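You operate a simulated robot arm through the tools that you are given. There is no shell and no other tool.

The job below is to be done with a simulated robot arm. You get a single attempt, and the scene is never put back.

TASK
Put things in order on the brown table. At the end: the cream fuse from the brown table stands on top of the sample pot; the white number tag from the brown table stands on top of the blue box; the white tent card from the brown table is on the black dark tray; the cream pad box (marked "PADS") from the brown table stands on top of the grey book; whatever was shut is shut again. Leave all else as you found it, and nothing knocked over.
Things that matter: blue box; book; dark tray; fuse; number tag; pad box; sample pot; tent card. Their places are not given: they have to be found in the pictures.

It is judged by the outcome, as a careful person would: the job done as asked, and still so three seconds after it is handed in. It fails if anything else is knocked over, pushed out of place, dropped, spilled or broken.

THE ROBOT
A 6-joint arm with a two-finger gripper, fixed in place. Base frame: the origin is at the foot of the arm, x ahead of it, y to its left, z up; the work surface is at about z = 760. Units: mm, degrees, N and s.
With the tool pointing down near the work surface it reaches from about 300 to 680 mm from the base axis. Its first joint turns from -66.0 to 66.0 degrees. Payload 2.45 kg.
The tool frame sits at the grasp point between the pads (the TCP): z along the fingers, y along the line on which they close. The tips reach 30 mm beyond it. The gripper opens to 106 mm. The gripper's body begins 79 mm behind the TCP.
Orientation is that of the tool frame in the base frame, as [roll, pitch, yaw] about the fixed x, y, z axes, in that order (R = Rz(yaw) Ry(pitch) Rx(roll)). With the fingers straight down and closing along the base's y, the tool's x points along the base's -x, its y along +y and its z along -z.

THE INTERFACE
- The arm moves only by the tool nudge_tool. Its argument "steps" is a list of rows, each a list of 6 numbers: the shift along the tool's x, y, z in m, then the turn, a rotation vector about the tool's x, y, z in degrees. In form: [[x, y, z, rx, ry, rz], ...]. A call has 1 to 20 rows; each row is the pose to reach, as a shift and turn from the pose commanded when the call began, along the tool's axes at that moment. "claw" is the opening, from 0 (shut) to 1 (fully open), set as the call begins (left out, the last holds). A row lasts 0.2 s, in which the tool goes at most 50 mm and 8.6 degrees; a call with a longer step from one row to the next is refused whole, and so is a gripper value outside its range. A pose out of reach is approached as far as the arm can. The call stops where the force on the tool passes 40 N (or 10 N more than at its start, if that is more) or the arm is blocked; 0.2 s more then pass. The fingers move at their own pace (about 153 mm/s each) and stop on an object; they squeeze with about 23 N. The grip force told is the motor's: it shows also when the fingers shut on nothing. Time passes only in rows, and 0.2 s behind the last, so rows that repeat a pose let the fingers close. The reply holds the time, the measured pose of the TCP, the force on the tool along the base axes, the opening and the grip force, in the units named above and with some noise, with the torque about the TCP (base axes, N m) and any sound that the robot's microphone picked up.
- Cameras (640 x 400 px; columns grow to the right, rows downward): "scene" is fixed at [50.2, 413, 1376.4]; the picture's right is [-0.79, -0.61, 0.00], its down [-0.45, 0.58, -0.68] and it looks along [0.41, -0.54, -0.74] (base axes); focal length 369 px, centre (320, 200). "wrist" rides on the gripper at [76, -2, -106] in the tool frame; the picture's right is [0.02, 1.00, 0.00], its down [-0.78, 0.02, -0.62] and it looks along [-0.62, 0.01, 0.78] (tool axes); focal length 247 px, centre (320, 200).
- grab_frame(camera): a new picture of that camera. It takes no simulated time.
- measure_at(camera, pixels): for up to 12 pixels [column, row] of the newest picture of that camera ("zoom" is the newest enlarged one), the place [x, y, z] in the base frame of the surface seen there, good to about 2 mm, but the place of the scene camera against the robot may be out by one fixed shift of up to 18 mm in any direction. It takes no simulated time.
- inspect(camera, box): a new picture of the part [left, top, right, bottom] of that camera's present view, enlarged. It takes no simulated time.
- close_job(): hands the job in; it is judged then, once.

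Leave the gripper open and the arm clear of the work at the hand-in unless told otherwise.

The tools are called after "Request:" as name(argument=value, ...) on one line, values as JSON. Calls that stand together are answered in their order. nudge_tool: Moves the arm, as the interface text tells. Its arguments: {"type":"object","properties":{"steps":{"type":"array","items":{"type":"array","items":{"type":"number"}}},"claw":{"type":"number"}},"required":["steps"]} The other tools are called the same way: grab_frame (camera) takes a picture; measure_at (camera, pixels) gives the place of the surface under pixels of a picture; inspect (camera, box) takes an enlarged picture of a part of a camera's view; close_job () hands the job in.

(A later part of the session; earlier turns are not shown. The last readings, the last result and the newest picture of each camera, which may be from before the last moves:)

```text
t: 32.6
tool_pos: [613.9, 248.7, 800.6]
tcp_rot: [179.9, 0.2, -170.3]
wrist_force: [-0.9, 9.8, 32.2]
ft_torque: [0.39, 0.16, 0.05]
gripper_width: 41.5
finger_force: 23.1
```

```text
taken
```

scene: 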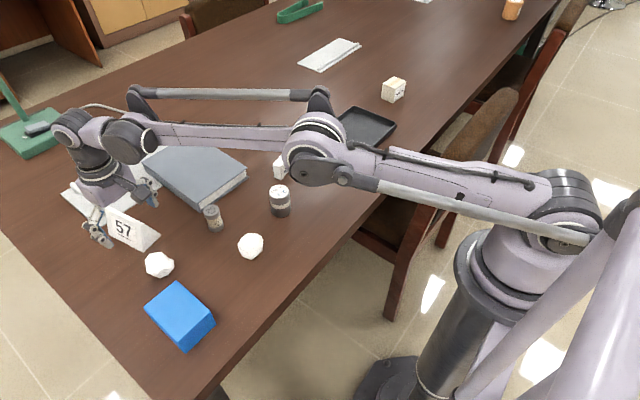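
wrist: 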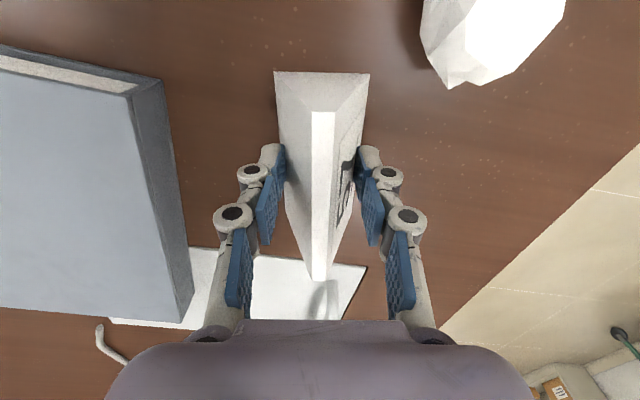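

The card moved cleanly. I'll open, rise and pull back to re-measure it.

Request:
nudge_tool(steps=[[0, 0, 0, 0, 0, 0], [0, 0, 0, 0, 0, 0], [0, 0, 0, 0, 0, 0], [0, 0, -0.03, 0, 0, 0], [0, 0, -0.06, 0, 0, 0], [0, 0, -0.09, 0, 0, 0], [0.02, 0, -0.11, 0, 0, 0], [0.04, 0, -0.12, 0, 0, 0], [0.04, 0, -0.12, 0, 0, 0]], claw=0.65)

Request:
grab_frame(camera="wrist")

Request:
inspect(camera="wrist", box=[260, 60, 400, 220])

```text
t: 34.6
tool_pos: [574.1, 241.3, 921.1]
tcp_rot: [179.9, 0.0, -170.4]
wrist_force: [-0.3, 0.3, -0.3]
ft_torque: [0.01, 0.02, -0.03]
gripper_width: 68.9
finger_force: 0.0
```

```text
taken
```

wrist: 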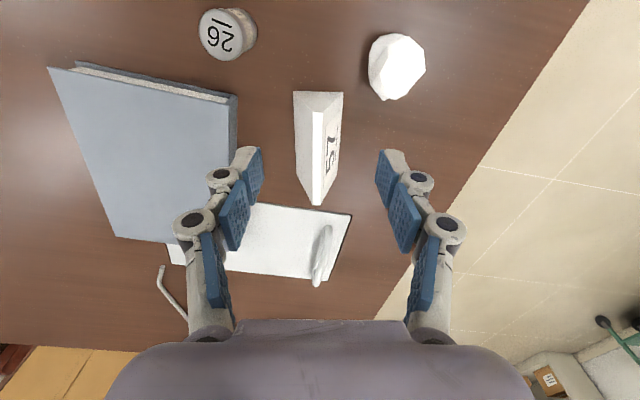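

```text
2.50 times, centred on (330, 140) of wrist
```

zoom: 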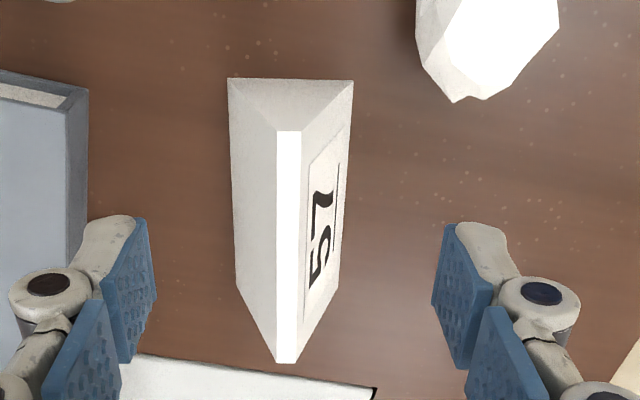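

Request:
measure_at(camera="zoom", pixels=[[289, 134], [289, 150], [287, 250], [287, 340], [287, 360], [232, 82], [349, 84], [289, 105], [285, 120], [280, 95], [310, 95], [282, 361]])

Request:
measure_at(camera="zoom", pixels=[[288, 132], [284, 132], [296, 132], [292, 361], [286, 362], [280, 340], [296, 340], [278, 250], [298, 250], [295, 115], [290, 85], [450, 95]])

```text
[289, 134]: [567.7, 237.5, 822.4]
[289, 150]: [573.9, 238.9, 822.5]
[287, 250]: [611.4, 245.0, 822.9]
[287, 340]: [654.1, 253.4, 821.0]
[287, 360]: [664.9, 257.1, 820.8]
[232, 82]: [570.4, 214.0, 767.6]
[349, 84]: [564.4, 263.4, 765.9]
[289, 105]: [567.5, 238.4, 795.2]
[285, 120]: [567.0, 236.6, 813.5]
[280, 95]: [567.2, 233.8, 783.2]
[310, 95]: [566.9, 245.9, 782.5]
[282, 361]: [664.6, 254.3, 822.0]
```

```text
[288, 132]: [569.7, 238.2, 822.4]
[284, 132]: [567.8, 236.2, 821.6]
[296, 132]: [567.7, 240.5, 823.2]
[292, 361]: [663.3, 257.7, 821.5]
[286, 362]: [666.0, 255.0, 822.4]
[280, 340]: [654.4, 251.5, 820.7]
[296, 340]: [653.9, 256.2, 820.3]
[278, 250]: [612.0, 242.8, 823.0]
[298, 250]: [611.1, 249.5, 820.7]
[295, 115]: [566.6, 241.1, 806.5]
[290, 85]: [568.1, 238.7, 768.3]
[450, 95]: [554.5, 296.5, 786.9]
```

The card's centre is now about (616.3,247.0), its axis at about 10°, and its length about 99.5 mm. I'll open fully and turn the tool to close along the card's length, hovering at z≈875 above its centre.

Request:
nudge_tool(steps=[[-0.004, 0, 0, 0, 0, 8.15], [-0.008, 0, 0, 0, 0, 16.3], [-0.012, 0, 0, 0, 0, 24.45], [-0.016, -0.0005, 0, 0, 0, 32.6], [-0.02, -0.0005, 0, 0, 0, 40.8], [-0.024, -0.0005, 0, 0, 0, 48.9], [-0.028, -0.001, 0, 0, 0, 57.1], [-0.032, -0.001, 0.01, 0, 0, 65.2], [-0.036, -0.001, 0.02, 0, 0, 73.4], [-0.04, -0.00145, 0.03, 0, 0, 81.5], [-0.04256, -0.00145, 0.046, 0, 0, 89.7], [-0.04256, -0.00145, 0.046, 0, 0, 89.7], [-0.04256, -0.00145, 0.046, 0, 0, 89.7]], claw=1)

Request:
grab_frame(camera="wrist")

Request:
inspect(camera="wrist", box=[150, 60, 500, 290])

```text
t: 37.4
tool_pos: [617.4, 245.9, 873.7]
tcp_rot: [180.0, 0.1, 100.0]
wrist_force: [0.4, 0.0, 0.1]
ft_torque: [0.01, 0.02, -0.01]
gripper_width: 105.9
finger_force: 0.1
```

```text
taken
```

wrist: 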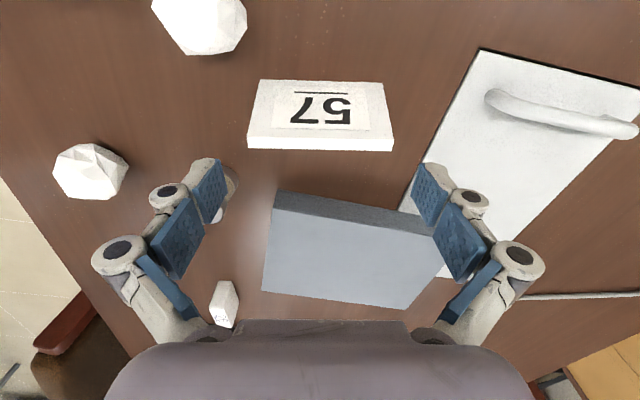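

```text
1.74 times, centred on (325, 175) of wrist
```

zoom: 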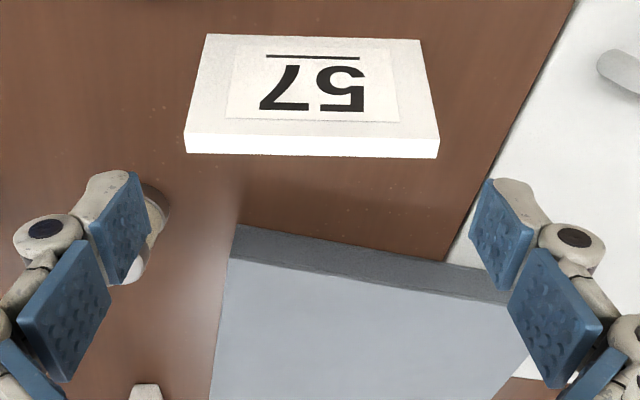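

The card looks centred between the fingers, its ridge ends near columns 247 and 393. I'll measure the ends precisely.

Request:
measure_at(camera="zoom", pixels=[[188, 145], [434, 150], [192, 145], [430, 150], [196, 130], [424, 132], [209, 38], [415, 43], [186, 152], [437, 156], [312, 145], [312, 150]])

Request:
inspect(camera="wrist", box=[235, 75, 275, 160])

Request:
inspect(camera="wrist", box=[370, 75, 410, 160])

```text
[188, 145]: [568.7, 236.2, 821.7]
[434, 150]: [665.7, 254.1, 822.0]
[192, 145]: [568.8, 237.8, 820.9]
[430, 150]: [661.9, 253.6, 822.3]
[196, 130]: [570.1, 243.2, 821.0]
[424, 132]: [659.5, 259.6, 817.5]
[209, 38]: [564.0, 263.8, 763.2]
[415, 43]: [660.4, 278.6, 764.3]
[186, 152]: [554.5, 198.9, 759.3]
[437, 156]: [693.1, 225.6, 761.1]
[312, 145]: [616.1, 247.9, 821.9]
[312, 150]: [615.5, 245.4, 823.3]
```

```text
4.71 times, centred on (255, 118) of wrist
```

zoom: 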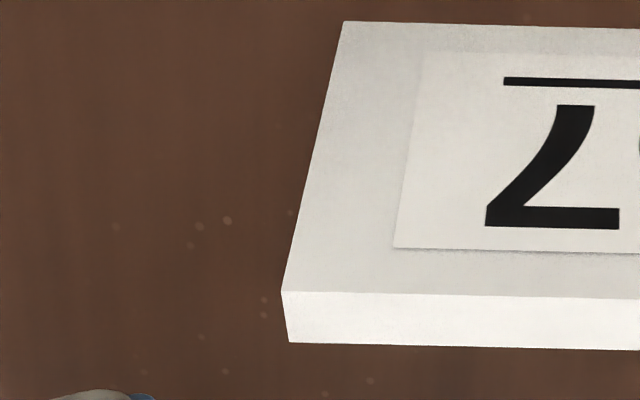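

```text
4.71 times, centred on (390, 118) of wrist
```

zoom: 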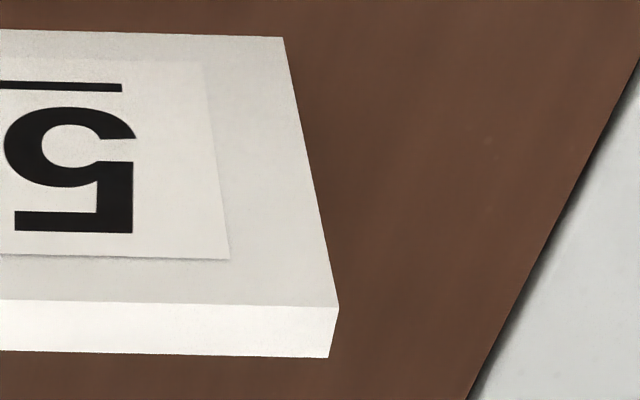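

Working out the geometry, the card is centred within 0.7 mm and aligned within 0.3°. I'll correct by 0.7 mm and go down until the tips are just above the ridge (TCP z≈858), then check again.

Request:
nudge_tool(steps=[[-0.0003, -0.0007, 0.005, 0, 0, 0], [-0.0003, -0.0007, 0.01, 0, 0, 0], [-0.0003, -0.0007, 0.016, 0, 0, 0], [-0.0003, -0.0007, 0.016, 0, 0, 0]])

Request:
grab_frame(camera="wrist")

Request:
inspect(camera="wrist", box=[200, 100, 440, 220])

```text
t: 38.4
tool_pos: [616.9, 246.5, 856.9]
tcp_rot: [180.0, 0.1, 100.0]
wrist_force: [-1.1, 0.1, 0.0]
ft_torque: [-0.02, 0.01, 0.02]
gripper_width: 106.0
finger_force: 0.1
```

```text
taken
```

wrist: 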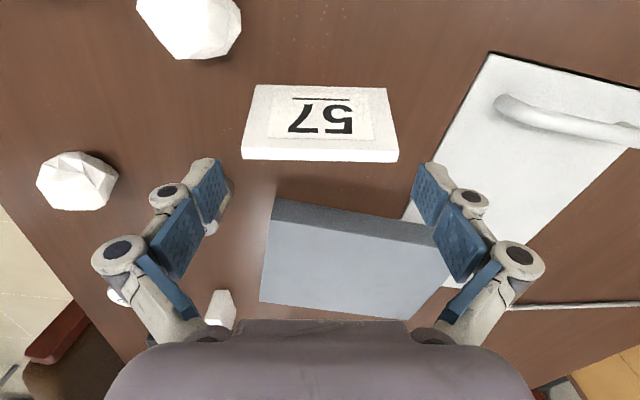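

```text
2.67 times, centred on (320, 160) of wrist
```

zoom: 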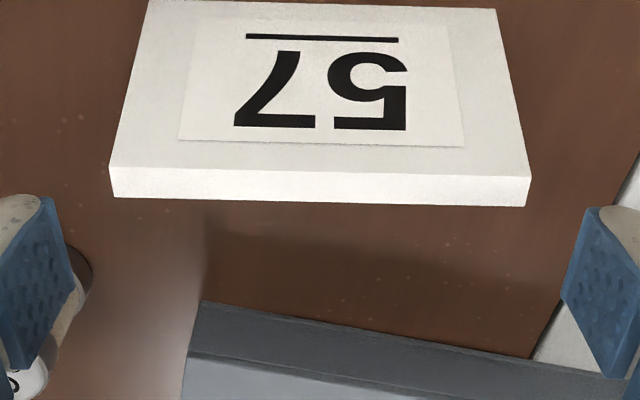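

The card is centred to within about 0.6 mm, with roughly 2.7 mm clearance at each end. I'll go down slowly to TCP z≈802.

Request:
nudge_tool(steps=[[0, -0.0002, 0.005, 0, 0, 0], [0, -0.0002, 0.01, 0, 0, 0], [0, -0.0002, 0.015, 0, 0, 0], [0, -0.0002, 0.02, 0, 0, 0], [0, -0.0002, 0.026, 0, 0, 0], [0, -0.0002, 0.032, 0, 0, 0], [0, -0.0002, 0.038, 0, 0, 0], [0, -0.0002, 0.044, 0, 0, 0], [0, -0.0002, 0.05, 0, 0, 0], [0, -0.0002, 0.056, 0, 0, 0], [0, -0.0002, 0.056, 0, 0, 0]])

Request:
grab_frame(camera="wrist")

Request:
inspect(camera="scene", box=[70, 160, 230, 290])

```text
t: 40.8
tool_pos: [615.6, 247.8, 804.1]
tcp_rot: [-179.9, -0.2, 100.0]
wrist_force: [-0.5, 0.0, 0.2]
ft_torque: [0.02, -0.03, 0.03]
gripper_width: 106.3
finger_force: 0.0
```

```text
taken
```

wrist: 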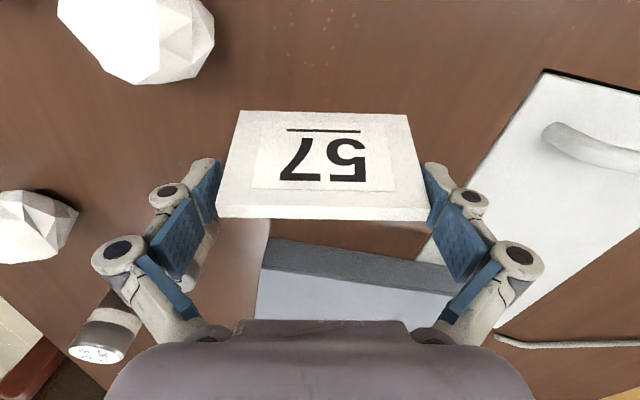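

```text
3.08 times, centred on (150, 225) of scene
```

zoom: 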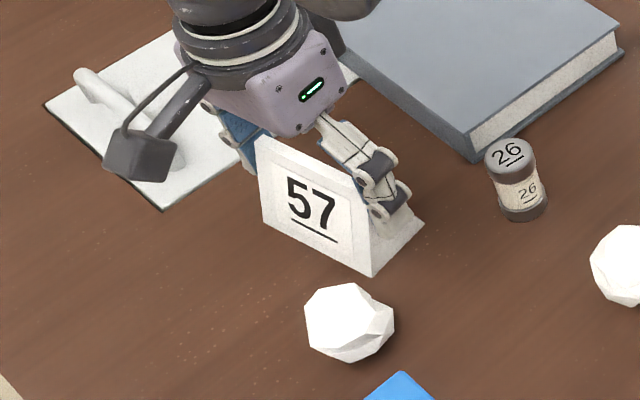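

The fingers are beside both ends with no contact force. I'll close to grip the ends.

Request:
nudge_tool(steps=[[0, 0, 0, 0, 0, 0], [0, 0, 0, 0, 0, 0], [0, 0, 0, 0, 0, 0], [0, 0, 0, 0, 0, 0]], claw=0)

```text
t: 41.8
tool_pos: [615.3, 247.5, 803.7]
tcp_rot: [-179.9, 0.0, 99.9]
wrist_force: [2.0, 0.6, 7.6]
ft_torque: [0.11, -0.12, 0.0]
gripper_width: 99.2
finger_force: 22.5
```

It's gripped at 99.2 mm. I'll lift 8 mm and check that it holds.

Request:
nudge_tool(steps=[[0, 0, -0.002, 0, 0, 0], [0, 0, -0.004, 0, 0, 0], [0, 0, -0.008, 0, 0, 0], [0, 0, -0.008, 0, 0, 0], [0, 0, -0.008, 0, 0, 0]])

Request:
grab_frame(camera="wrist")

Request:
inspect(camera="scene", box=[70, 160, 230, 290])

```text
t: 43.0
tool_pos: [615.2, 247.0, 810.0]
tcp_rot: [180.0, 0.0, 100.0]
wrist_force: [-0.1, 0.0, -0.5]
ft_torque: [0.01, -0.01, -0.02]
gripper_width: 98.7
finger_force: 22.2
```

```text
taken
```

wrist: 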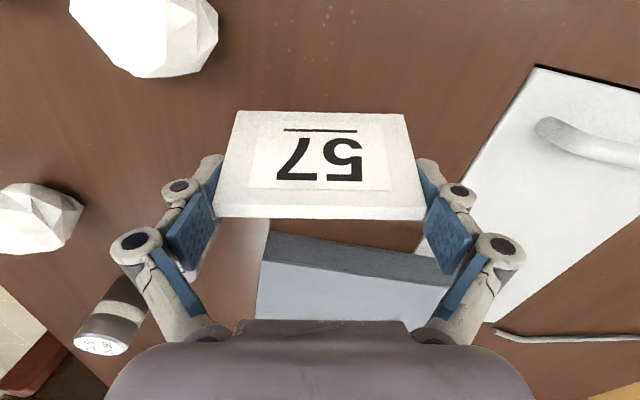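

```text
3.08 times, centred on (150, 225) of scene
```

zoom: 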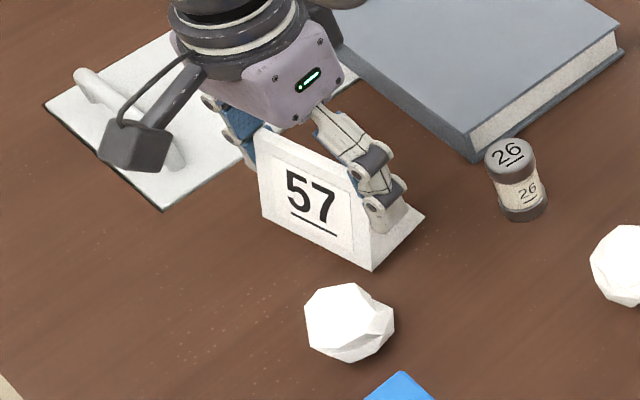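

The card is lifted and stays steady in the grip. I'll raise it to z≈920, well above everything else.

Request:
nudge_tool(steps=[[0, 0, -0.01, 0, 0, 0], [0, 0, -0.03, 0, 0, 0], [0, 0, -0.055, 0, 0, 0], [0, 0, -0.08, 0, 0, 0], [0, 0, -0.1, 0, 0, 0], [0, 0, -0.11, 0, 0, 0], [0, 0, -0.11, 0, 0, 0]])

Request:
grab_frame(camera="wrist")

```text
t: 44.6
tool_pos: [616.8, 245.0, 918.4]
tcp_rot: [-180.0, 0.0, 100.0]
wrist_force: [0.2, 0.2, 0.0]
ft_torque: [0.0, 0.0, 0.03]
gripper_width: 0.1
finger_force: 23.1
```

```text
taken
```

wrist: 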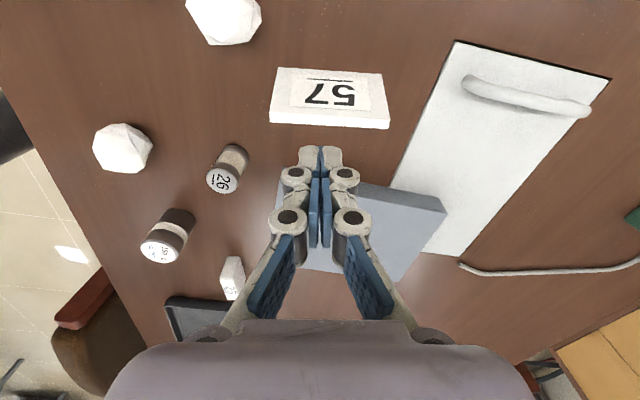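

The gripper closed to 0 mm, so the card slipped out during the faster lift. It's still standing upright at (270–388, 67–128), and no sound was reported. I'll open again and check its exact position.

Request:
nudge_tool(steps=[[0, 0, 0, 0, 0, 0], [0, 0, 0.01, 0, 0, 0], [0, 0, 0.03, 0, 0, 0], [0, 0, 0.046, 0, 0, 0], [0, 0, 0.046, 0, 0, 0]], claw=1)

Request:
grab_frame(camera="wrist")

Request:
inspect(camera="wrist", box=[235, 65, 275, 150])

Request:
inspect(camera="wrist", box=[370, 65, 410, 150])

Request:
inspect(camera="scene", box=[70, 180, 230, 310])

```text
t: 45.8
tool_pos: [615.2, 247.8, 872.0]
tcp_rot: [180.0, 0.0, 100.0]
wrist_force: [-0.4, -0.6, 0.3]
ft_torque: [-0.03, -0.04, 0.01]
gripper_width: 105.6
finger_force: 0.1
```

```text
taken
```

wrist: 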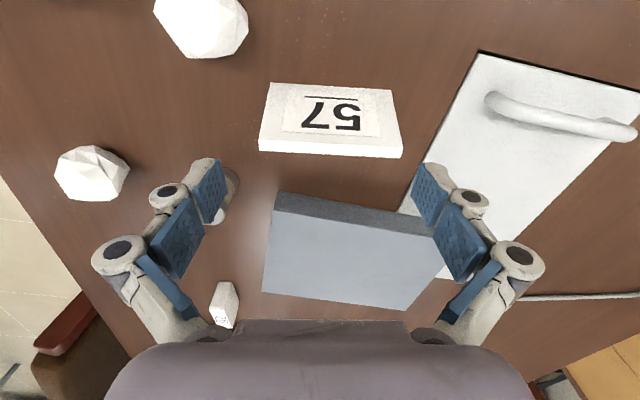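

```text
4.71 times, centred on (255, 108) of wrist
```

zoom: 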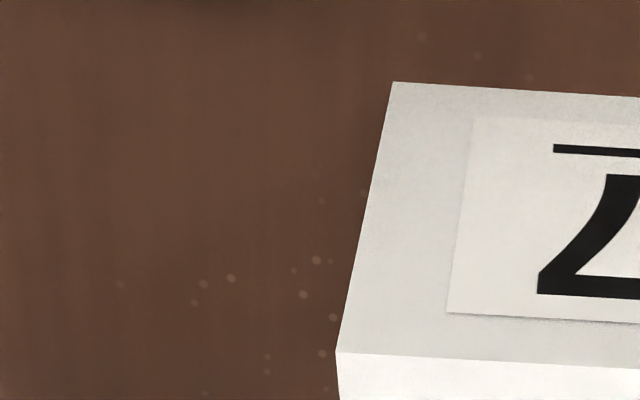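

```text
4.71 times, centred on (390, 108) of wrist
```

zoom: 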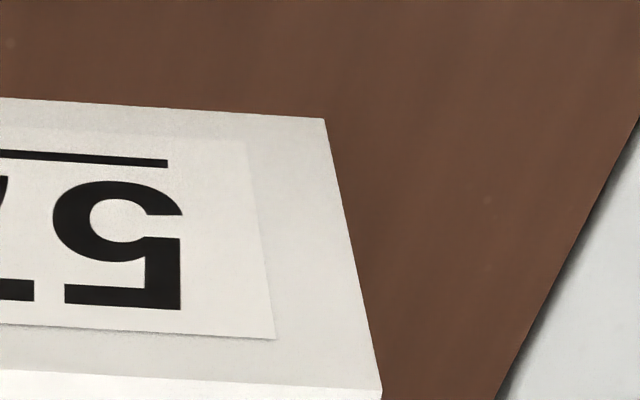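

```text
3.08 times, centred on (150, 245) of scene
```

zoom: 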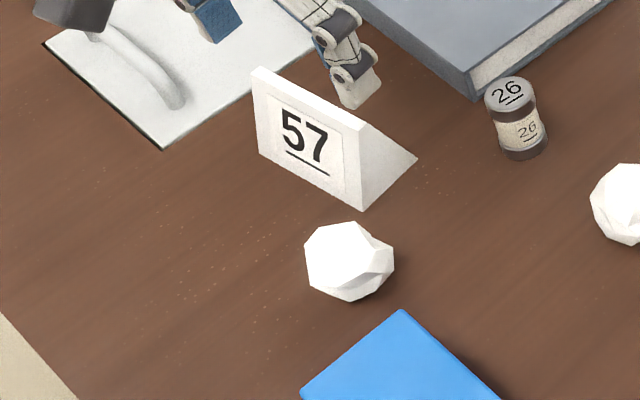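

It shifted about 7 mm along its axis and turned about 2°. I'll re-centre: shift (−3.8, +6.9) mm and turn +2.1°, still above the ridge, and verify.

Request:
nudge_tool(steps=[[-0.002, 0.0035, 0, 0, 0, 1], [-0.0038, 0.0069, 0, 0, 0, 2.1], [-0.0038, 0.0069, 0.008, 0, 0, 2.1], [-0.0038, 0.0069, 0.016, 0, 0, 2.1], [-0.0038, 0.0069, 0.016, 0, 0, 2.1]])

Request:
inspect(camera="wrist", box=[220, 100, 270, 170])

Request:
inspect(camera="wrist", box=[370, 100, 420, 170])

```text
t: 47.0
tool_pos: [623.9, 241.6, 858.0]
tcp_rot: [180.0, 0.1, 97.8]
wrist_force: [0.3, -0.1, 0.6]
ft_torque: [-0.01, 0.02, 0.01]
gripper_width: 106.1
finger_force: 0.1
```

```text
5.71 times, centred on (245, 135) of wrist
```

zoom: 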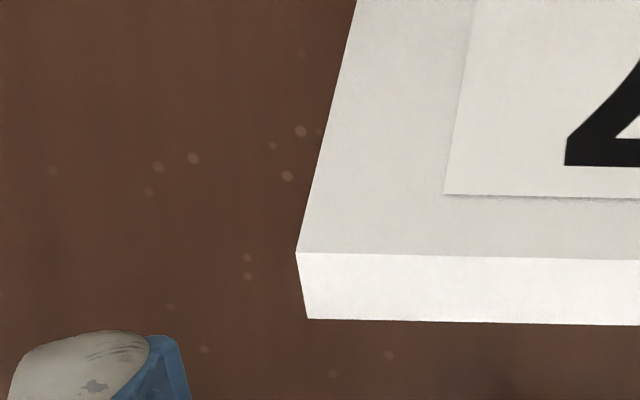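

```text
5.71 times, centred on (395, 135) of wrist
```

zoom: 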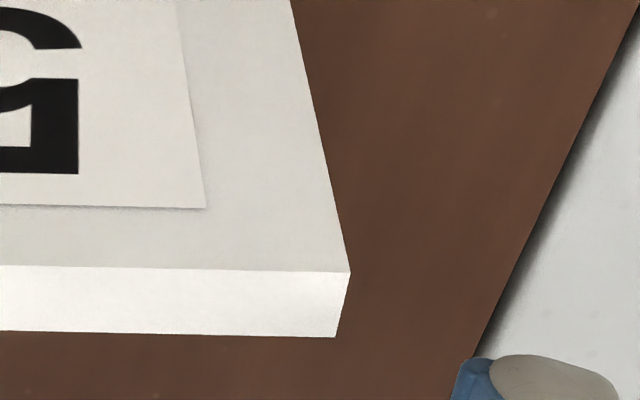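

It's well centred and aligned again. I'll go down lower this time, to TCP z≈798 with tips at about 768.

Request:
nudge_tool(steps=[[0.0012, 0, 0.005, 0, 0, 0], [0.0012, 0, 0.01, 0, 0, 0], [0.0012, 0, 0.016, 0, 0, 0], [0.0012, 0, 0.022, 0, 0, 0], [0.0012, 0, 0.028, 0, 0, 0], [0.0012, 0, 0.035, 0, 0, 0], [0.0012, 0, 0.042, 0, 0, 0], [0.0012, 0, 0.05, 0, 0, 0], [0.0012, 0, 0.056, 0, 0, 0], [0.0012, 0, 0.061, 0, 0, 0], [0.0012, 0, 0.061, 0, 0, 0]])

Request:
grab_frame(camera="wrist")

```text
t: 49.4
tool_pos: [622.8, 246.5, 796.7]
tcp_rot: [179.9, 0.1, 98.0]
wrist_force: [-0.3, 0.6, 0.8]
ft_torque: [0.0, 0.0, 0.0]
gripper_width: 106.1
finger_force: 0.0
```

```text
taken
```

wrist: 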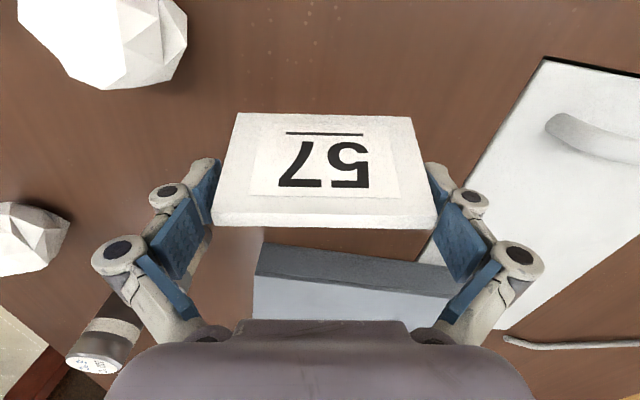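

Both fingers are beside the card's ends, low down. I'll close and hold for a full second to let the grip settle.

Request:
nudge_tool(steps=[[0, 0, 0, 0, 0, 0], [0, 0, 0, 0, 0, 0], [0, 0, 0, 0, 0, 0], [0, 0, 0, 0, 0, 0], [0, 0, 0, 0, 0, 0], [0, 0, 0, 0, 0, 0]], claw=0)

Request:
inspect(camera="wrist", box=[140, 90, 500, 330])

```text
t: 50.8
tool_pos: [622.3, 246.5, 797.5]
tcp_rot: [180.0, 0.0, 97.9]
wrist_force: [0.8, 0.4, 7.8]
ft_torque: [0.02, -0.07, 0.01]
gripper_width: 99.1
finger_force: 22.9
```

```text
1.67 times, centred on (320, 210) of wrist
```

zoom: 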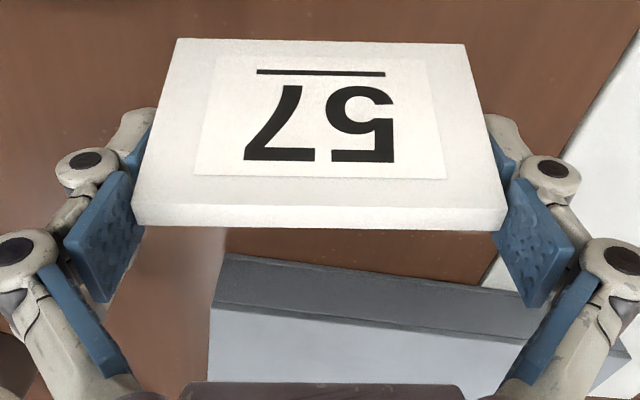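

It's gripped at 99.1 mm. I'll lift very slowly, 10 mm in 1 mm steps, and check.

Request:
nudge_tool(steps=[[0, 0, -0.001, 0, 0, 0], [0, 0, -0.002, 0, 0, 0], [0, 0, -0.003, 0, 0, 0], [0, 0, -0.004, 0, 0, 0], [0, 0, -0.005, 0, 0, 0], [0, 0, -0.006, 0, 0, 0], [0, 0, -0.007, 0, 0, 0], [0, 0, -0.008, 0, 0, 0], [0, 0, -0.009, 0, 0, 0], [0, 0, -0.01, 0, 0, 0], [0, 0, -0.01, 0, 0, 0]])

Request:
inspect(camera="wrist", box=[140, 90, 500, 330])

Request:
inspect(camera="scene", box=[70, 180, 230, 310])

```text
t: 53.2
tool_pos: [623.6, 247.0, 807.7]
tcp_rot: [180.0, 0.0, 97.9]
wrist_force: [0.1, -0.4, -0.2]
ft_torque: [0.0, 0.0, 0.07]
gripper_width: 99.0
finger_force: 23.0
```

```text
1.67 times, centred on (320, 210) of wrist
```

zoom: 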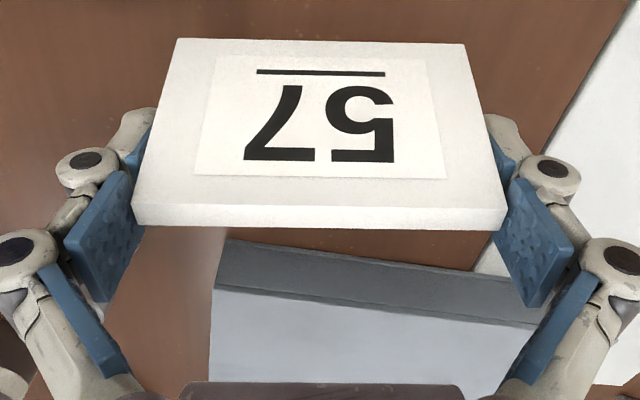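

```text
3.08 times, centred on (150, 245) of scene
```

zoom: 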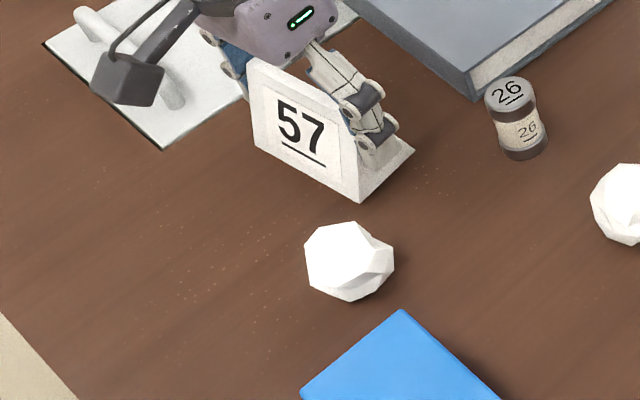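

The card is lifted 10 mm and hasn't moved in the grip. I'll continue slowly, 30 mm more at 1.5 mm per step.

Request:
nudge_tool(steps=[[0, 0, -0.0015, 0, 0, 0], [0, 0, -0.003, 0, 0, 0], [0, 0, -0.0045, 0, 0, 0], [0, 0, -0.006, 0, 0, 0], [0, 0, -0.0075, 0, 0, 0], [0, 0, -0.009, 0, 0, 0], [0, 0, -0.0105, 0, 0, 0], [0, 0, -0.012, 0, 0, 0], [0, 0, -0.0135, 0, 0, 0], [0, 0, -0.015, 0, 0, 0], [0, 0, -0.0165, 0, 0, 0], [0, 0, -0.018, 0, 0, 0], [0, 0, -0.0195, 0, 0, 0], [0, 0, -0.021, 0, 0, 0], [0, 0, -0.0225, 0, 0, 0], [0, 0, -0.024, 0, 0, 0], [0, 0, -0.0255, 0, 0, 0], [0, 0, -0.027, 0, 0, 0], [0, 0, -0.0285, 0, 0, 0], [0, 0, -0.03, 0, 0, 0]])

Request:
inspect(camera="wrist", box=[140, 90, 500, 330])

```text
t: 57.4
tool_pos: [623.7, 245.1, 836.9]
tcp_rot: [180.0, -0.1, 97.8]
wrist_force: [1.0, 0.2, -0.6]
ft_torque: [-0.04, 0.03, 0.0]
gripper_width: 98.9
finger_force: 23.4
```

```text
1.67 times, centred on (320, 210) of wrist
```

zoom: 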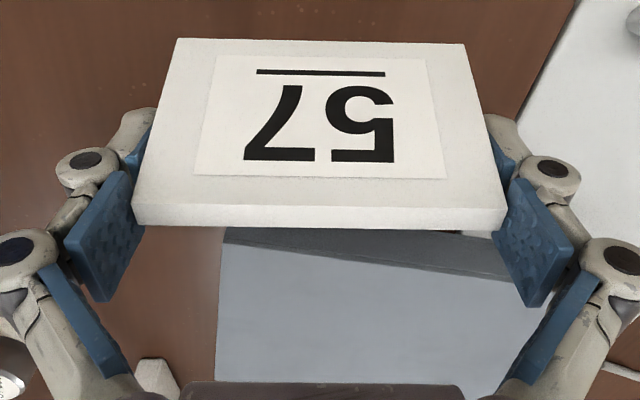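

It's holding with no slip. I'll raise another 45 mm slowly, so the card's bottom is at about z=845, above everything on the path.

Request:
nudge_tool(steps=[[0, 0, -0.0015, 0, 0, 0], [0, 0, -0.0035, 0, 0, 0], [0, 0, -0.006, 0, 0, 0], [0, 0, -0.0085, 0, 0, 0], [0, 0, -0.011, 0, 0, 0], [0, 0, -0.0135, 0, 0, 0], [0, 0, -0.016, 0, 0, 0], [0, 0, -0.0185, 0, 0, 0], [0, 0, -0.021, 0, 0, 0], [0, 0, -0.0235, 0, 0, 0], [0, 0, -0.026, 0, 0, 0], [0, 0, -0.0285, 0, 0, 0], [0, 0, -0.031, 0, 0, 0], [0, 0, -0.0335, 0, 0, 0], [0, 0, -0.036, 0, 0, 0], [0, 0, -0.0385, 0, 0, 0], [0, 0, -0.041, 0, 0, 0], [0, 0, -0.0435, 0, 0, 0], [0, 0, -0.045, 0, 0, 0], [0, 0, -0.0455, 0, 0, 0]])

Request:
inspect(camera="wrist", box=[140, 90, 500, 330])

```text
t: 61.6
tool_pos: [623.9, 245.4, 882.0]
tcp_rot: [-179.9, 0.0, 97.9]
wrist_force: [0.6, 0.1, -0.3]
ft_torque: [-0.01, 0.01, -0.04]
gripper_width: 98.9
finger_force: 23.4
```

```text
1.67 times, centred on (320, 210) of wrist
```

zoom: 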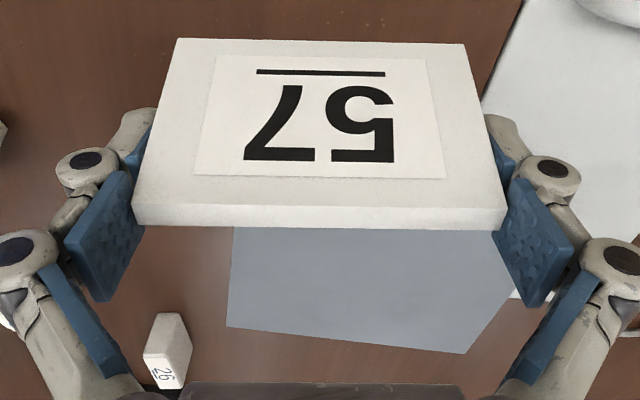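

It's steady at z≈882. I'll start carrying it gently toward the tray, about 187 mm in this stretch, turning 27°.

Request:
nudge_tool(steps=[[-0.0017, -0.0007, 0, 0, 0, -0.27], [-0.0051, -0.0022, 0, 0, 0, -0.81], [-0.0111, -0.0048, 0, 0, 0, -1.76], [-0.0189, -0.0082, 0, 0, 0, -2.97], [-0.0283, -0.0123, 0, 0, 0, -4.46], [-0.0377, -0.0163, 0, 0, 0, -5.94], [-0.048, -0.0208, 0, 0, 0, -7.56], [-0.0583, -0.0253, 0, 0, 0, -9.18], [-0.0686, -0.0297, 0, 0, 0, -10.8], [-0.0788, -0.0342, 0, 0, 0, -12.42], [-0.0891, -0.0386, 0, 0, 0, -14.04], [-0.0994, -0.0431, 0, 0, 0, -15.66], [-0.1097, -0.0476, 0, 0, 0, -17.28], [-0.12, -0.052, 0, 0, 0, -18.9], [-0.1303, -0.0565, 0, 0, 0, -20.52], [-0.1405, -0.0609, 0, 0, 0, -22.14], [-0.1508, -0.0654, 0, 0, 0, -23.76], [-0.1594, -0.0691, 0, 0, 0, -25.11], [-0.1663, -0.0721, 0, 0, 0, -26.19], [-0.1714, -0.0743, 0, 0, 0, -27]])

Request:
grab_frame(camera="wrist")

```text
t: 65.8
tool_pos: [573.2, 66.3, 881.4]
tcp_rot: [-179.9, 0.0, 124.9]
wrist_force: [-0.2, 0.1, -0.4]
ft_torque: [-0.03, 0.0, -0.01]
gripper_width: 99.2
finger_force: 23.2
```

```text
taken
```

wrist: 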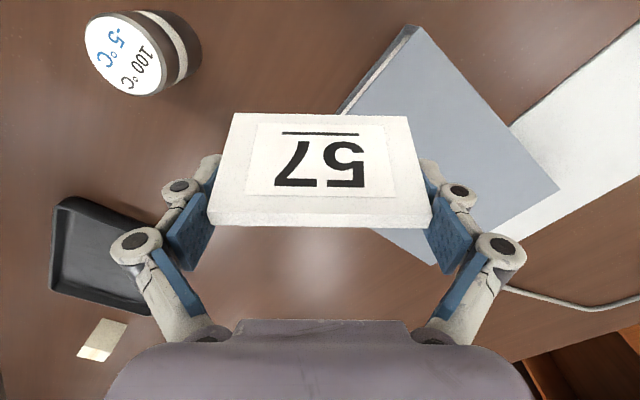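

The card is held steadily. I'll do the next stretch of about 183 mm toward the tray.

Request:
nudge_tool(steps=[[-0.0011, -0.0014, 0, 0, 0, -0.28], [-0.0034, -0.0043, 0, 0, 0, -0.83], [-0.0074, -0.0093, 0, 0, 0, -1.79], [-0.0125, -0.0158, 0, 0, 0, -3.03], [-0.0187, -0.0237, 0, 0, 0, -4.54], [-0.0249, -0.0316, 0, 0, 0, -6.05], [-0.0317, -0.0402, 0, 0, 0, -7.7], [-0.0385, -0.0488, 0, 0, 0, -9.35], [-0.0453, -0.0574, 0, 0, 0, -11], [-0.0521, -0.0661, 0, 0, 0, -12.65], [-0.0589, -0.0747, 0, 0, 0, -14.3], [-0.0657, -0.0833, 0, 0, 0, -15.95], [-0.0724, -0.0919, 0, 0, 0, -17.6], [-0.0792, -0.1005, 0, 0, 0, -19.25], [-0.086, -0.1091, 0, 0, 0, -20.9], [-0.0928, -0.1178, 0, 0, 0, -22.55], [-0.0996, -0.1264, 0, 0, 0, -24.2], [-0.1053, -0.1335, 0, 0, 0, -25.58], [-0.1098, -0.1393, 0, 0, 0, -26.68], [-0.1132, -0.1436, 0, 0, 0, -27.5]])

Request:
grab_frame(camera="wrist")

```text
t: 70.0
tool_pos: [522.2, -109.9, 881.7]
tcp_rot: [179.9, -0.1, 152.5]
wrist_force: [0.0, 0.4, -0.2]
ft_torque: [0.02, -0.02, 0.0]
gripper_width: 99.1
finger_force: 23.2
```

```text
taken
```

wrist: 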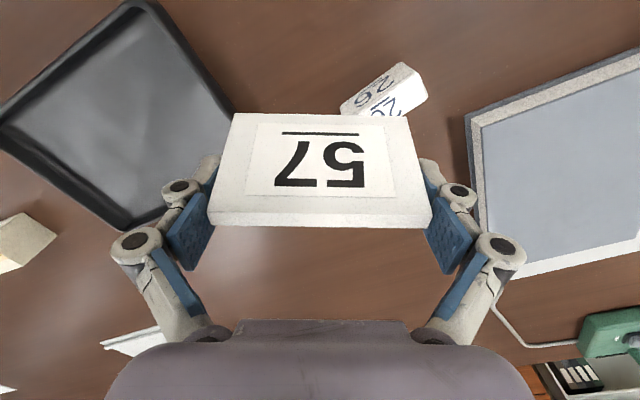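

Still holding. This is the last stretch to above the tray centre at about (467,−283), squaring up to yaw 180°.

Request:
nudge_tool(steps=[[-0.0003, -0.0018, 0, 0, 0, -0.28], [-0.0009, -0.0054, 0, 0, 0, -0.83], [-0.002, -0.0116, 0, 0, 0, -1.79], [-0.0034, -0.0197, 0, 0, 0, -3.03], [-0.0051, -0.0295, 0, 0, 0, -4.54], [-0.0068, -0.0394, 0, 0, 0, -6.05], [-0.0087, -0.0501, 0, 0, 0, -7.7], [-0.0105, -0.0609, 0, 0, 0, -9.35], [-0.0124, -0.0716, 0, 0, 0, -11], [-0.0143, -0.0823, 0, 0, 0, -12.65], [-0.0161, -0.0931, 0, 0, 0, -14.3], [-0.018, -0.1038, 0, 0, 0, -15.95], [-0.0198, -0.1146, 0, 0, 0, -17.6], [-0.0217, -0.1253, 0, 0, 0, -19.25], [-0.0236, -0.136, 0, 0, 0, -20.9], [-0.0254, -0.1468, 0, 0, 0, -22.55], [-0.0273, -0.1575, 0, 0, 0, -24.2], [-0.0288, -0.1665, 0, 0, 0, -25.58], [-0.0301, -0.1736, 0, 0, 0, -26.68], [-0.031, -0.179, 0, 0, 0, -27.5]])

Request:
grab_frame(camera="wrist")

Request:
grab_frame(camera="scene")

```text
t: 74.2
tool_pos: [463.4, -282.5, 881.4]
tcp_rot: [-180.0, 0.0, -180.0]
wrist_force: [0.5, 0.8, -0.3]
ft_torque: [-0.01, 0.02, -0.01]
gripper_width: 99.0
finger_force: 22.9
```

```text
taken
```

wrist: 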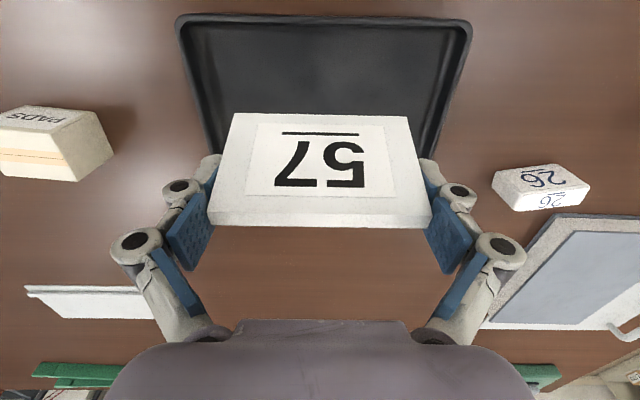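

```text
taken
```

scene: 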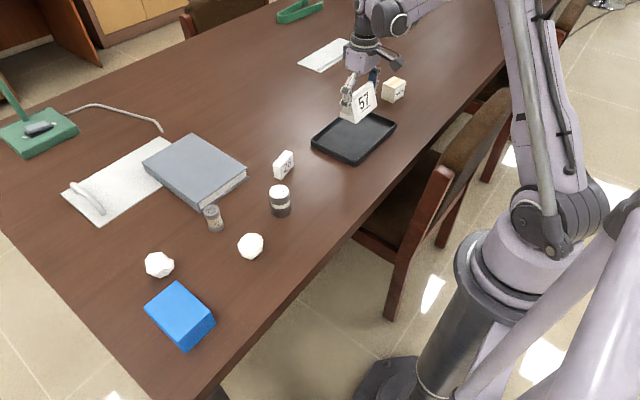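

The card is above the tray. I'll measure the tray's rim and floor from here to confirm the landing spot.

Request:
measure_at(camera="wrist", pixels=[[183, 25], [465, 30], [325, 17], [210, 140], [440, 140], [205, 60], [440, 60], [325, 60], [325, 100], [200, 110], [450, 100], [325, 25]])

```text
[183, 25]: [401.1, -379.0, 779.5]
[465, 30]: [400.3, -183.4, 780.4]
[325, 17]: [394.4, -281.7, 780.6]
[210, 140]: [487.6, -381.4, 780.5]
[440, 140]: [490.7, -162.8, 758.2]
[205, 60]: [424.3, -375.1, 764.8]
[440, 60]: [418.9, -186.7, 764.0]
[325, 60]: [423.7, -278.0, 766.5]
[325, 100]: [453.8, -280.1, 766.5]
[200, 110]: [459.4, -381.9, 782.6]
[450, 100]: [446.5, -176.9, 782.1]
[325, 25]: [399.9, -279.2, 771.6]
```

The tray floor is z≈765 and the inside is about 402–530 in x and −378 to −185 in y; the card at (466,−282) fits well inside. I'll lower it slowly toward the floor, about 72 mm.

Request:
nudge_tool(steps=[[0, 0, 0.0015, 0, 0, 0], [0, 0, 0.004, 0, 0, 0], [0, 0, 0.008, 0, 0, 0], [0, 0, 0.012, 0, 0, 0], [0, 0, 0.016, 0, 0, 0], [0, 0, 0.02, 0, 0, 0], [0, 0, 0.024, 0, 0, 0], [0, 0, 0.028, 0, 0, 0], [0, 0, 0.032, 0, 0, 0], [0, 0, 0.036, 0, 0, 0], [0, 0, 0.04, 0, 0, 0], [0, 0, 0.044, 0, 0, 0], [0, 0, 0.048, 0, 0, 0], [0, 0, 0.052, 0, 0, 0], [0, 0, 0.056, 0, 0, 0], [0, 0, 0.06, 0, 0, 0], [0, 0, 0.064, 0, 0, 0], [0, 0, 0.068, 0, 0, 0], [0, 0, 0.071, 0, 0, 0], [0, 0, 0.072, 0, 0, 0]])

Request:
grab_frame(camera="wrist")

Request:
inspect(camera="scene", box=[300, 60, 420, 180])

```text
t: 78.4
tool_pos: [464.1, -281.9, 810.9]
tcp_rot: [-180.0, 0.1, 179.8]
wrist_force: [0.0, 0.4, -1.0]
ft_torque: [0.0, 0.0, -0.02]
gripper_width: 99.2
finger_force: 23.1
```

```text
taken
```

wrist: 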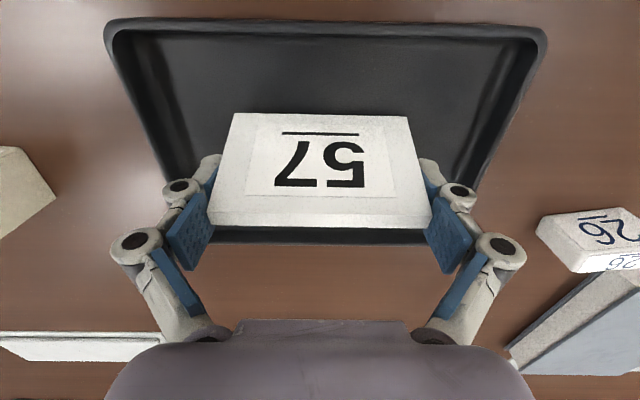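

```text
3.33 times, centred on (360, 120) of scene
```

zoom: 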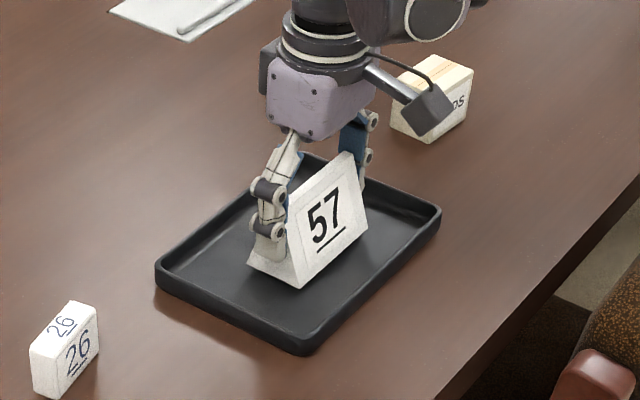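

The card is inside the tray, hovering about 8 mm above the floor. I'll lower another 8 mm in 1 mm steps and watch the force.

Request:
nudge_tool(steps=[[0, 0, 0.001, 0, 0, 0], [0, 0, 0.002, 0, 0, 0], [0, 0, 0.003, 0, 0, 0], [0, 0, 0.004, 0, 0, 0], [0, 0, 0.005, 0, 0, 0], [0, 0, 0.006, 0, 0, 0], [0, 0, 0.007, 0, 0, 0], [0, 0, 0.0075, 0, 0, 0], [0, 0, 0.0075, 0, 0, 0]])

```text
t: 80.4
tool_pos: [463.5, -282.7, 802.7]
tcp_rot: [179.9, 0.0, 179.9]
wrist_force: [-0.6, -1.0, -0.8]
ft_torque: [0.0, 0.01, -0.03]
gripper_width: 98.9
finger_force: 23.1
```

There's no contact yet (fz ≈ −0.8). I'll go down another 3 mm in half-millimetre steps.

Request:
nudge_tool(steps=[[0, 0, 0.0005, 0, 0, 0], [0, 0, 0.001, 0, 0, 0], [0, 0, 0.0015, 0, 0, 0], [0, 0, 0.002, 0, 0, 0], [0, 0, 0.0025, 0, 0, 0], [0, 0, 0.003, 0, 0, 0], [0, 0, 0.003, 0, 0, 0]])

Request:
inspect(camera="scene", box=[300, 60, 420, 180])

```text
t: 82.0
tool_pos: [464.8, -281.1, 799.8]
tcp_rot: [-179.9, 0.0, 179.8]
wrist_force: [-1.9, -2.0, 11.7]
ft_torque: [-0.02, 0.02, 0.01]
gripper_width: 99.3
finger_force: 22.7
```

```text
3.33 times, centred on (360, 120) of scene
```

zoom: 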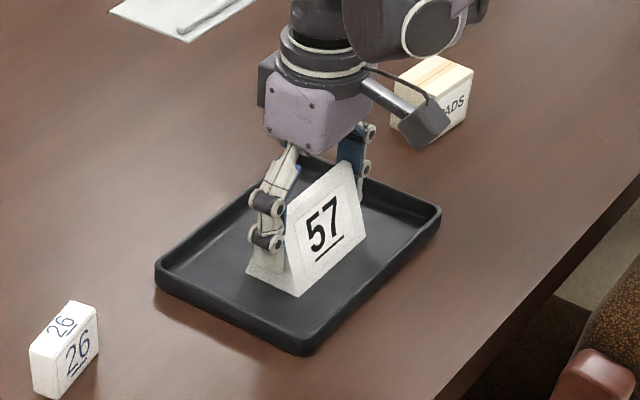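

It's in contact (11.7 N up). I'll release by opening fully, wait, then rise straight up slowly.

Request:
nudge_tool(steps=[[0, 0, -0.0005, 0, 0, 0], [0, 0, -0.001, 0, 0, 0], [0, 0, -0.001, 0, 0, 0], [0, 0, -0.001, 0, 0, 0]], claw=1)

Request:
grab_frame(camera="wrist")

```text
t: 83.0
tool_pos: [466.3, -281.6, 801.6]
tcp_rot: [180.0, -0.1, 179.9]
wrist_force: [-1.5, 0.1, 0.3]
ft_torque: [0.03, 0.02, 0.02]
gripper_width: 106.3
finger_force: 0.0
```

```text
taken
```

wrist: 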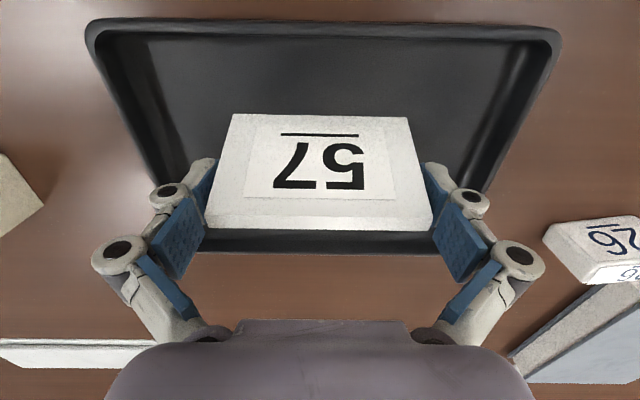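

It's released and the card is standing on the tray. I'll rise straight up slowly, then faster.

Request:
nudge_tool(steps=[[0, 0, -0.003, 0, 0, 0], [0, 0, -0.008, 0, 0, 0], [0, 0, -0.014, 0, 0, 0], [0, 0, -0.02, 0, 0, 0], [0, 0, -0.027, 0, 0, 0], [0, 0, -0.035, 0, 0, 0], [0, 0, -0.045, 0, 0, 0], [0, 0, -0.06, 0, 0, 0], [0, 0, -0.08, 0, 0, 0], [0, 0, -0.11, 0, 0, 0], [0, 0, -0.14, 0, 0, 0], [0, 0, -0.14, 0, 0, 0]])

Request:
grab_frame(camera="wrist")

Request:
grab_frame(camera="scene")

```text
t: 85.6
tool_pos: [464.3, -282.5, 941.8]
tcp_rot: [180.0, -0.1, 179.9]
wrist_force: [-0.3, 0.4, 0.0]
ft_torque: [0.02, -0.01, -0.01]
gripper_width: 106.0
finger_force: 0.0
```

```text
taken
```

wrist: 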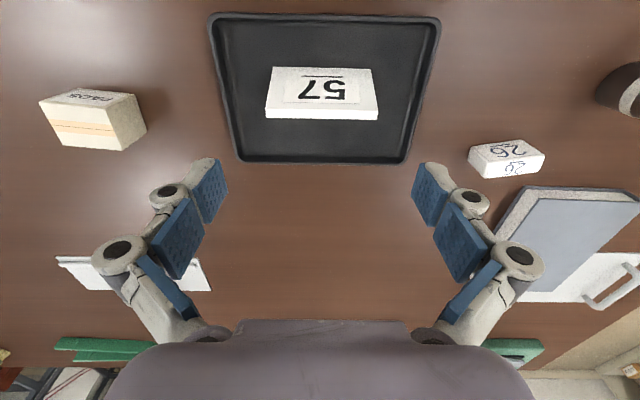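

```text
taken
```

scene: 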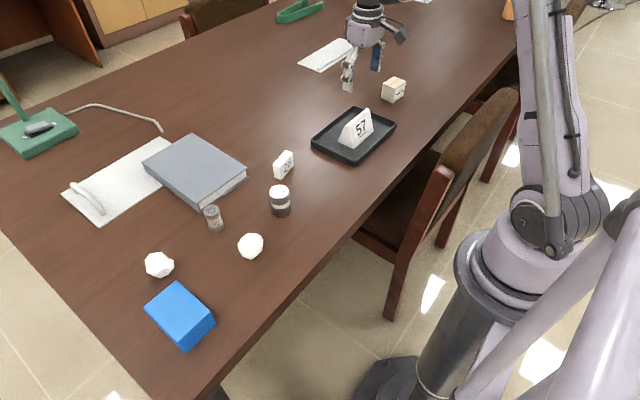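

The tent card stands on the tray and everything else is in place. Next is the pad box. I'll move back to the viewpoint in front of it to measure its exact pose.

Request:
nudge_tool(steps=[[0.013, -0.034, -0.003, 0, 0, 0], [0.026, -0.068, -0.006, 0, 0, 0], [0.039, -0.102, -0.009, 0, 0, 0], [0.052, -0.136, -0.012, 0, 0, 0], [0.065, -0.17, -0.015, 0, 0, 0], [0.078, -0.204, -0.015, 0, 0, 0], [0.078, -0.238, -0.015, 0, 0, 0], [0.078, -0.238, -0.015, 0, 0, 0]])

Request:
grab_frame(camera="wrist")

Request:
inspect(camera="wrist", box=[280, 130, 360, 210])

```text
t: 87.4
tool_pos: [386.8, -520.9, 955.8]
tcp_rot: [179.9, 0.0, 180.0]
wrist_force: [0.1, -0.4, 0.2]
ft_torque: [0.0, -0.02, -0.01]
gripper_width: 106.2
finger_force: 0.0
```

```text
taken
```

wrist: 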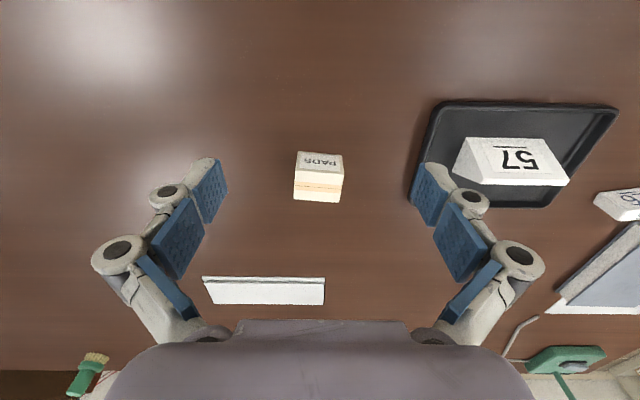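

```text
5.00 times, centred on (320, 170) of wrist
```

zoom: 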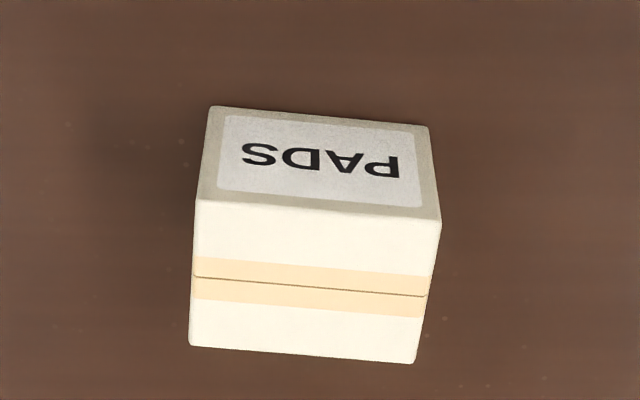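

Request:
measure_at(camera="zoom", pixels=[[202, 206], [434, 226], [196, 338], [410, 356], [318, 212], [305, 348], [196, 270], [424, 290], [310, 285], [208, 112], [424, 130], [318, 160]])

```text
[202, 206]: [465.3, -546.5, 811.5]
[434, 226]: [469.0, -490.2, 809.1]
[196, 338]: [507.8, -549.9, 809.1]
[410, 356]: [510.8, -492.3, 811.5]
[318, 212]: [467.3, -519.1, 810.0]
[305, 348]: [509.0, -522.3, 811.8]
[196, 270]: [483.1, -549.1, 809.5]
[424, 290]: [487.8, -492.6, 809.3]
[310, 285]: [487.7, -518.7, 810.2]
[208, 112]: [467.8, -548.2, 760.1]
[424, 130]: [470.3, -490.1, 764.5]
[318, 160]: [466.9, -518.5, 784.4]
```

The box's centre is (488,−520), turned about 4°, about 58 × 44 mm, top z≈810. I'll turn +4°, tilt the tool 10° so the fingers point outward for reach, and approach above it at z≈925.

Request:
nudge_tool(steps=[[-0.015, 0.0, 0.008, 0.08, -2.5, 1], [-0.03, 0.0, 0.016, 0.17, -5, 2], [-0.045, 0.001, 0.024, 0.26, -7.5, 3], [-0.06, 0.001, 0.03, 0.35, -10, 4], [-0.06, 0.001, 0.03, 0.35, -10, 4]])

```text
t: 88.6
tool_pos: [444.9, -521.3, 926.2]
tcp_rot: [-180.0, 10.1, 175.9]
wrist_force: [-0.6, -0.1, -0.2]
ft_torque: [0.0, -0.02, 0.0]
gripper_width: 105.9
finger_force: 0.0
```

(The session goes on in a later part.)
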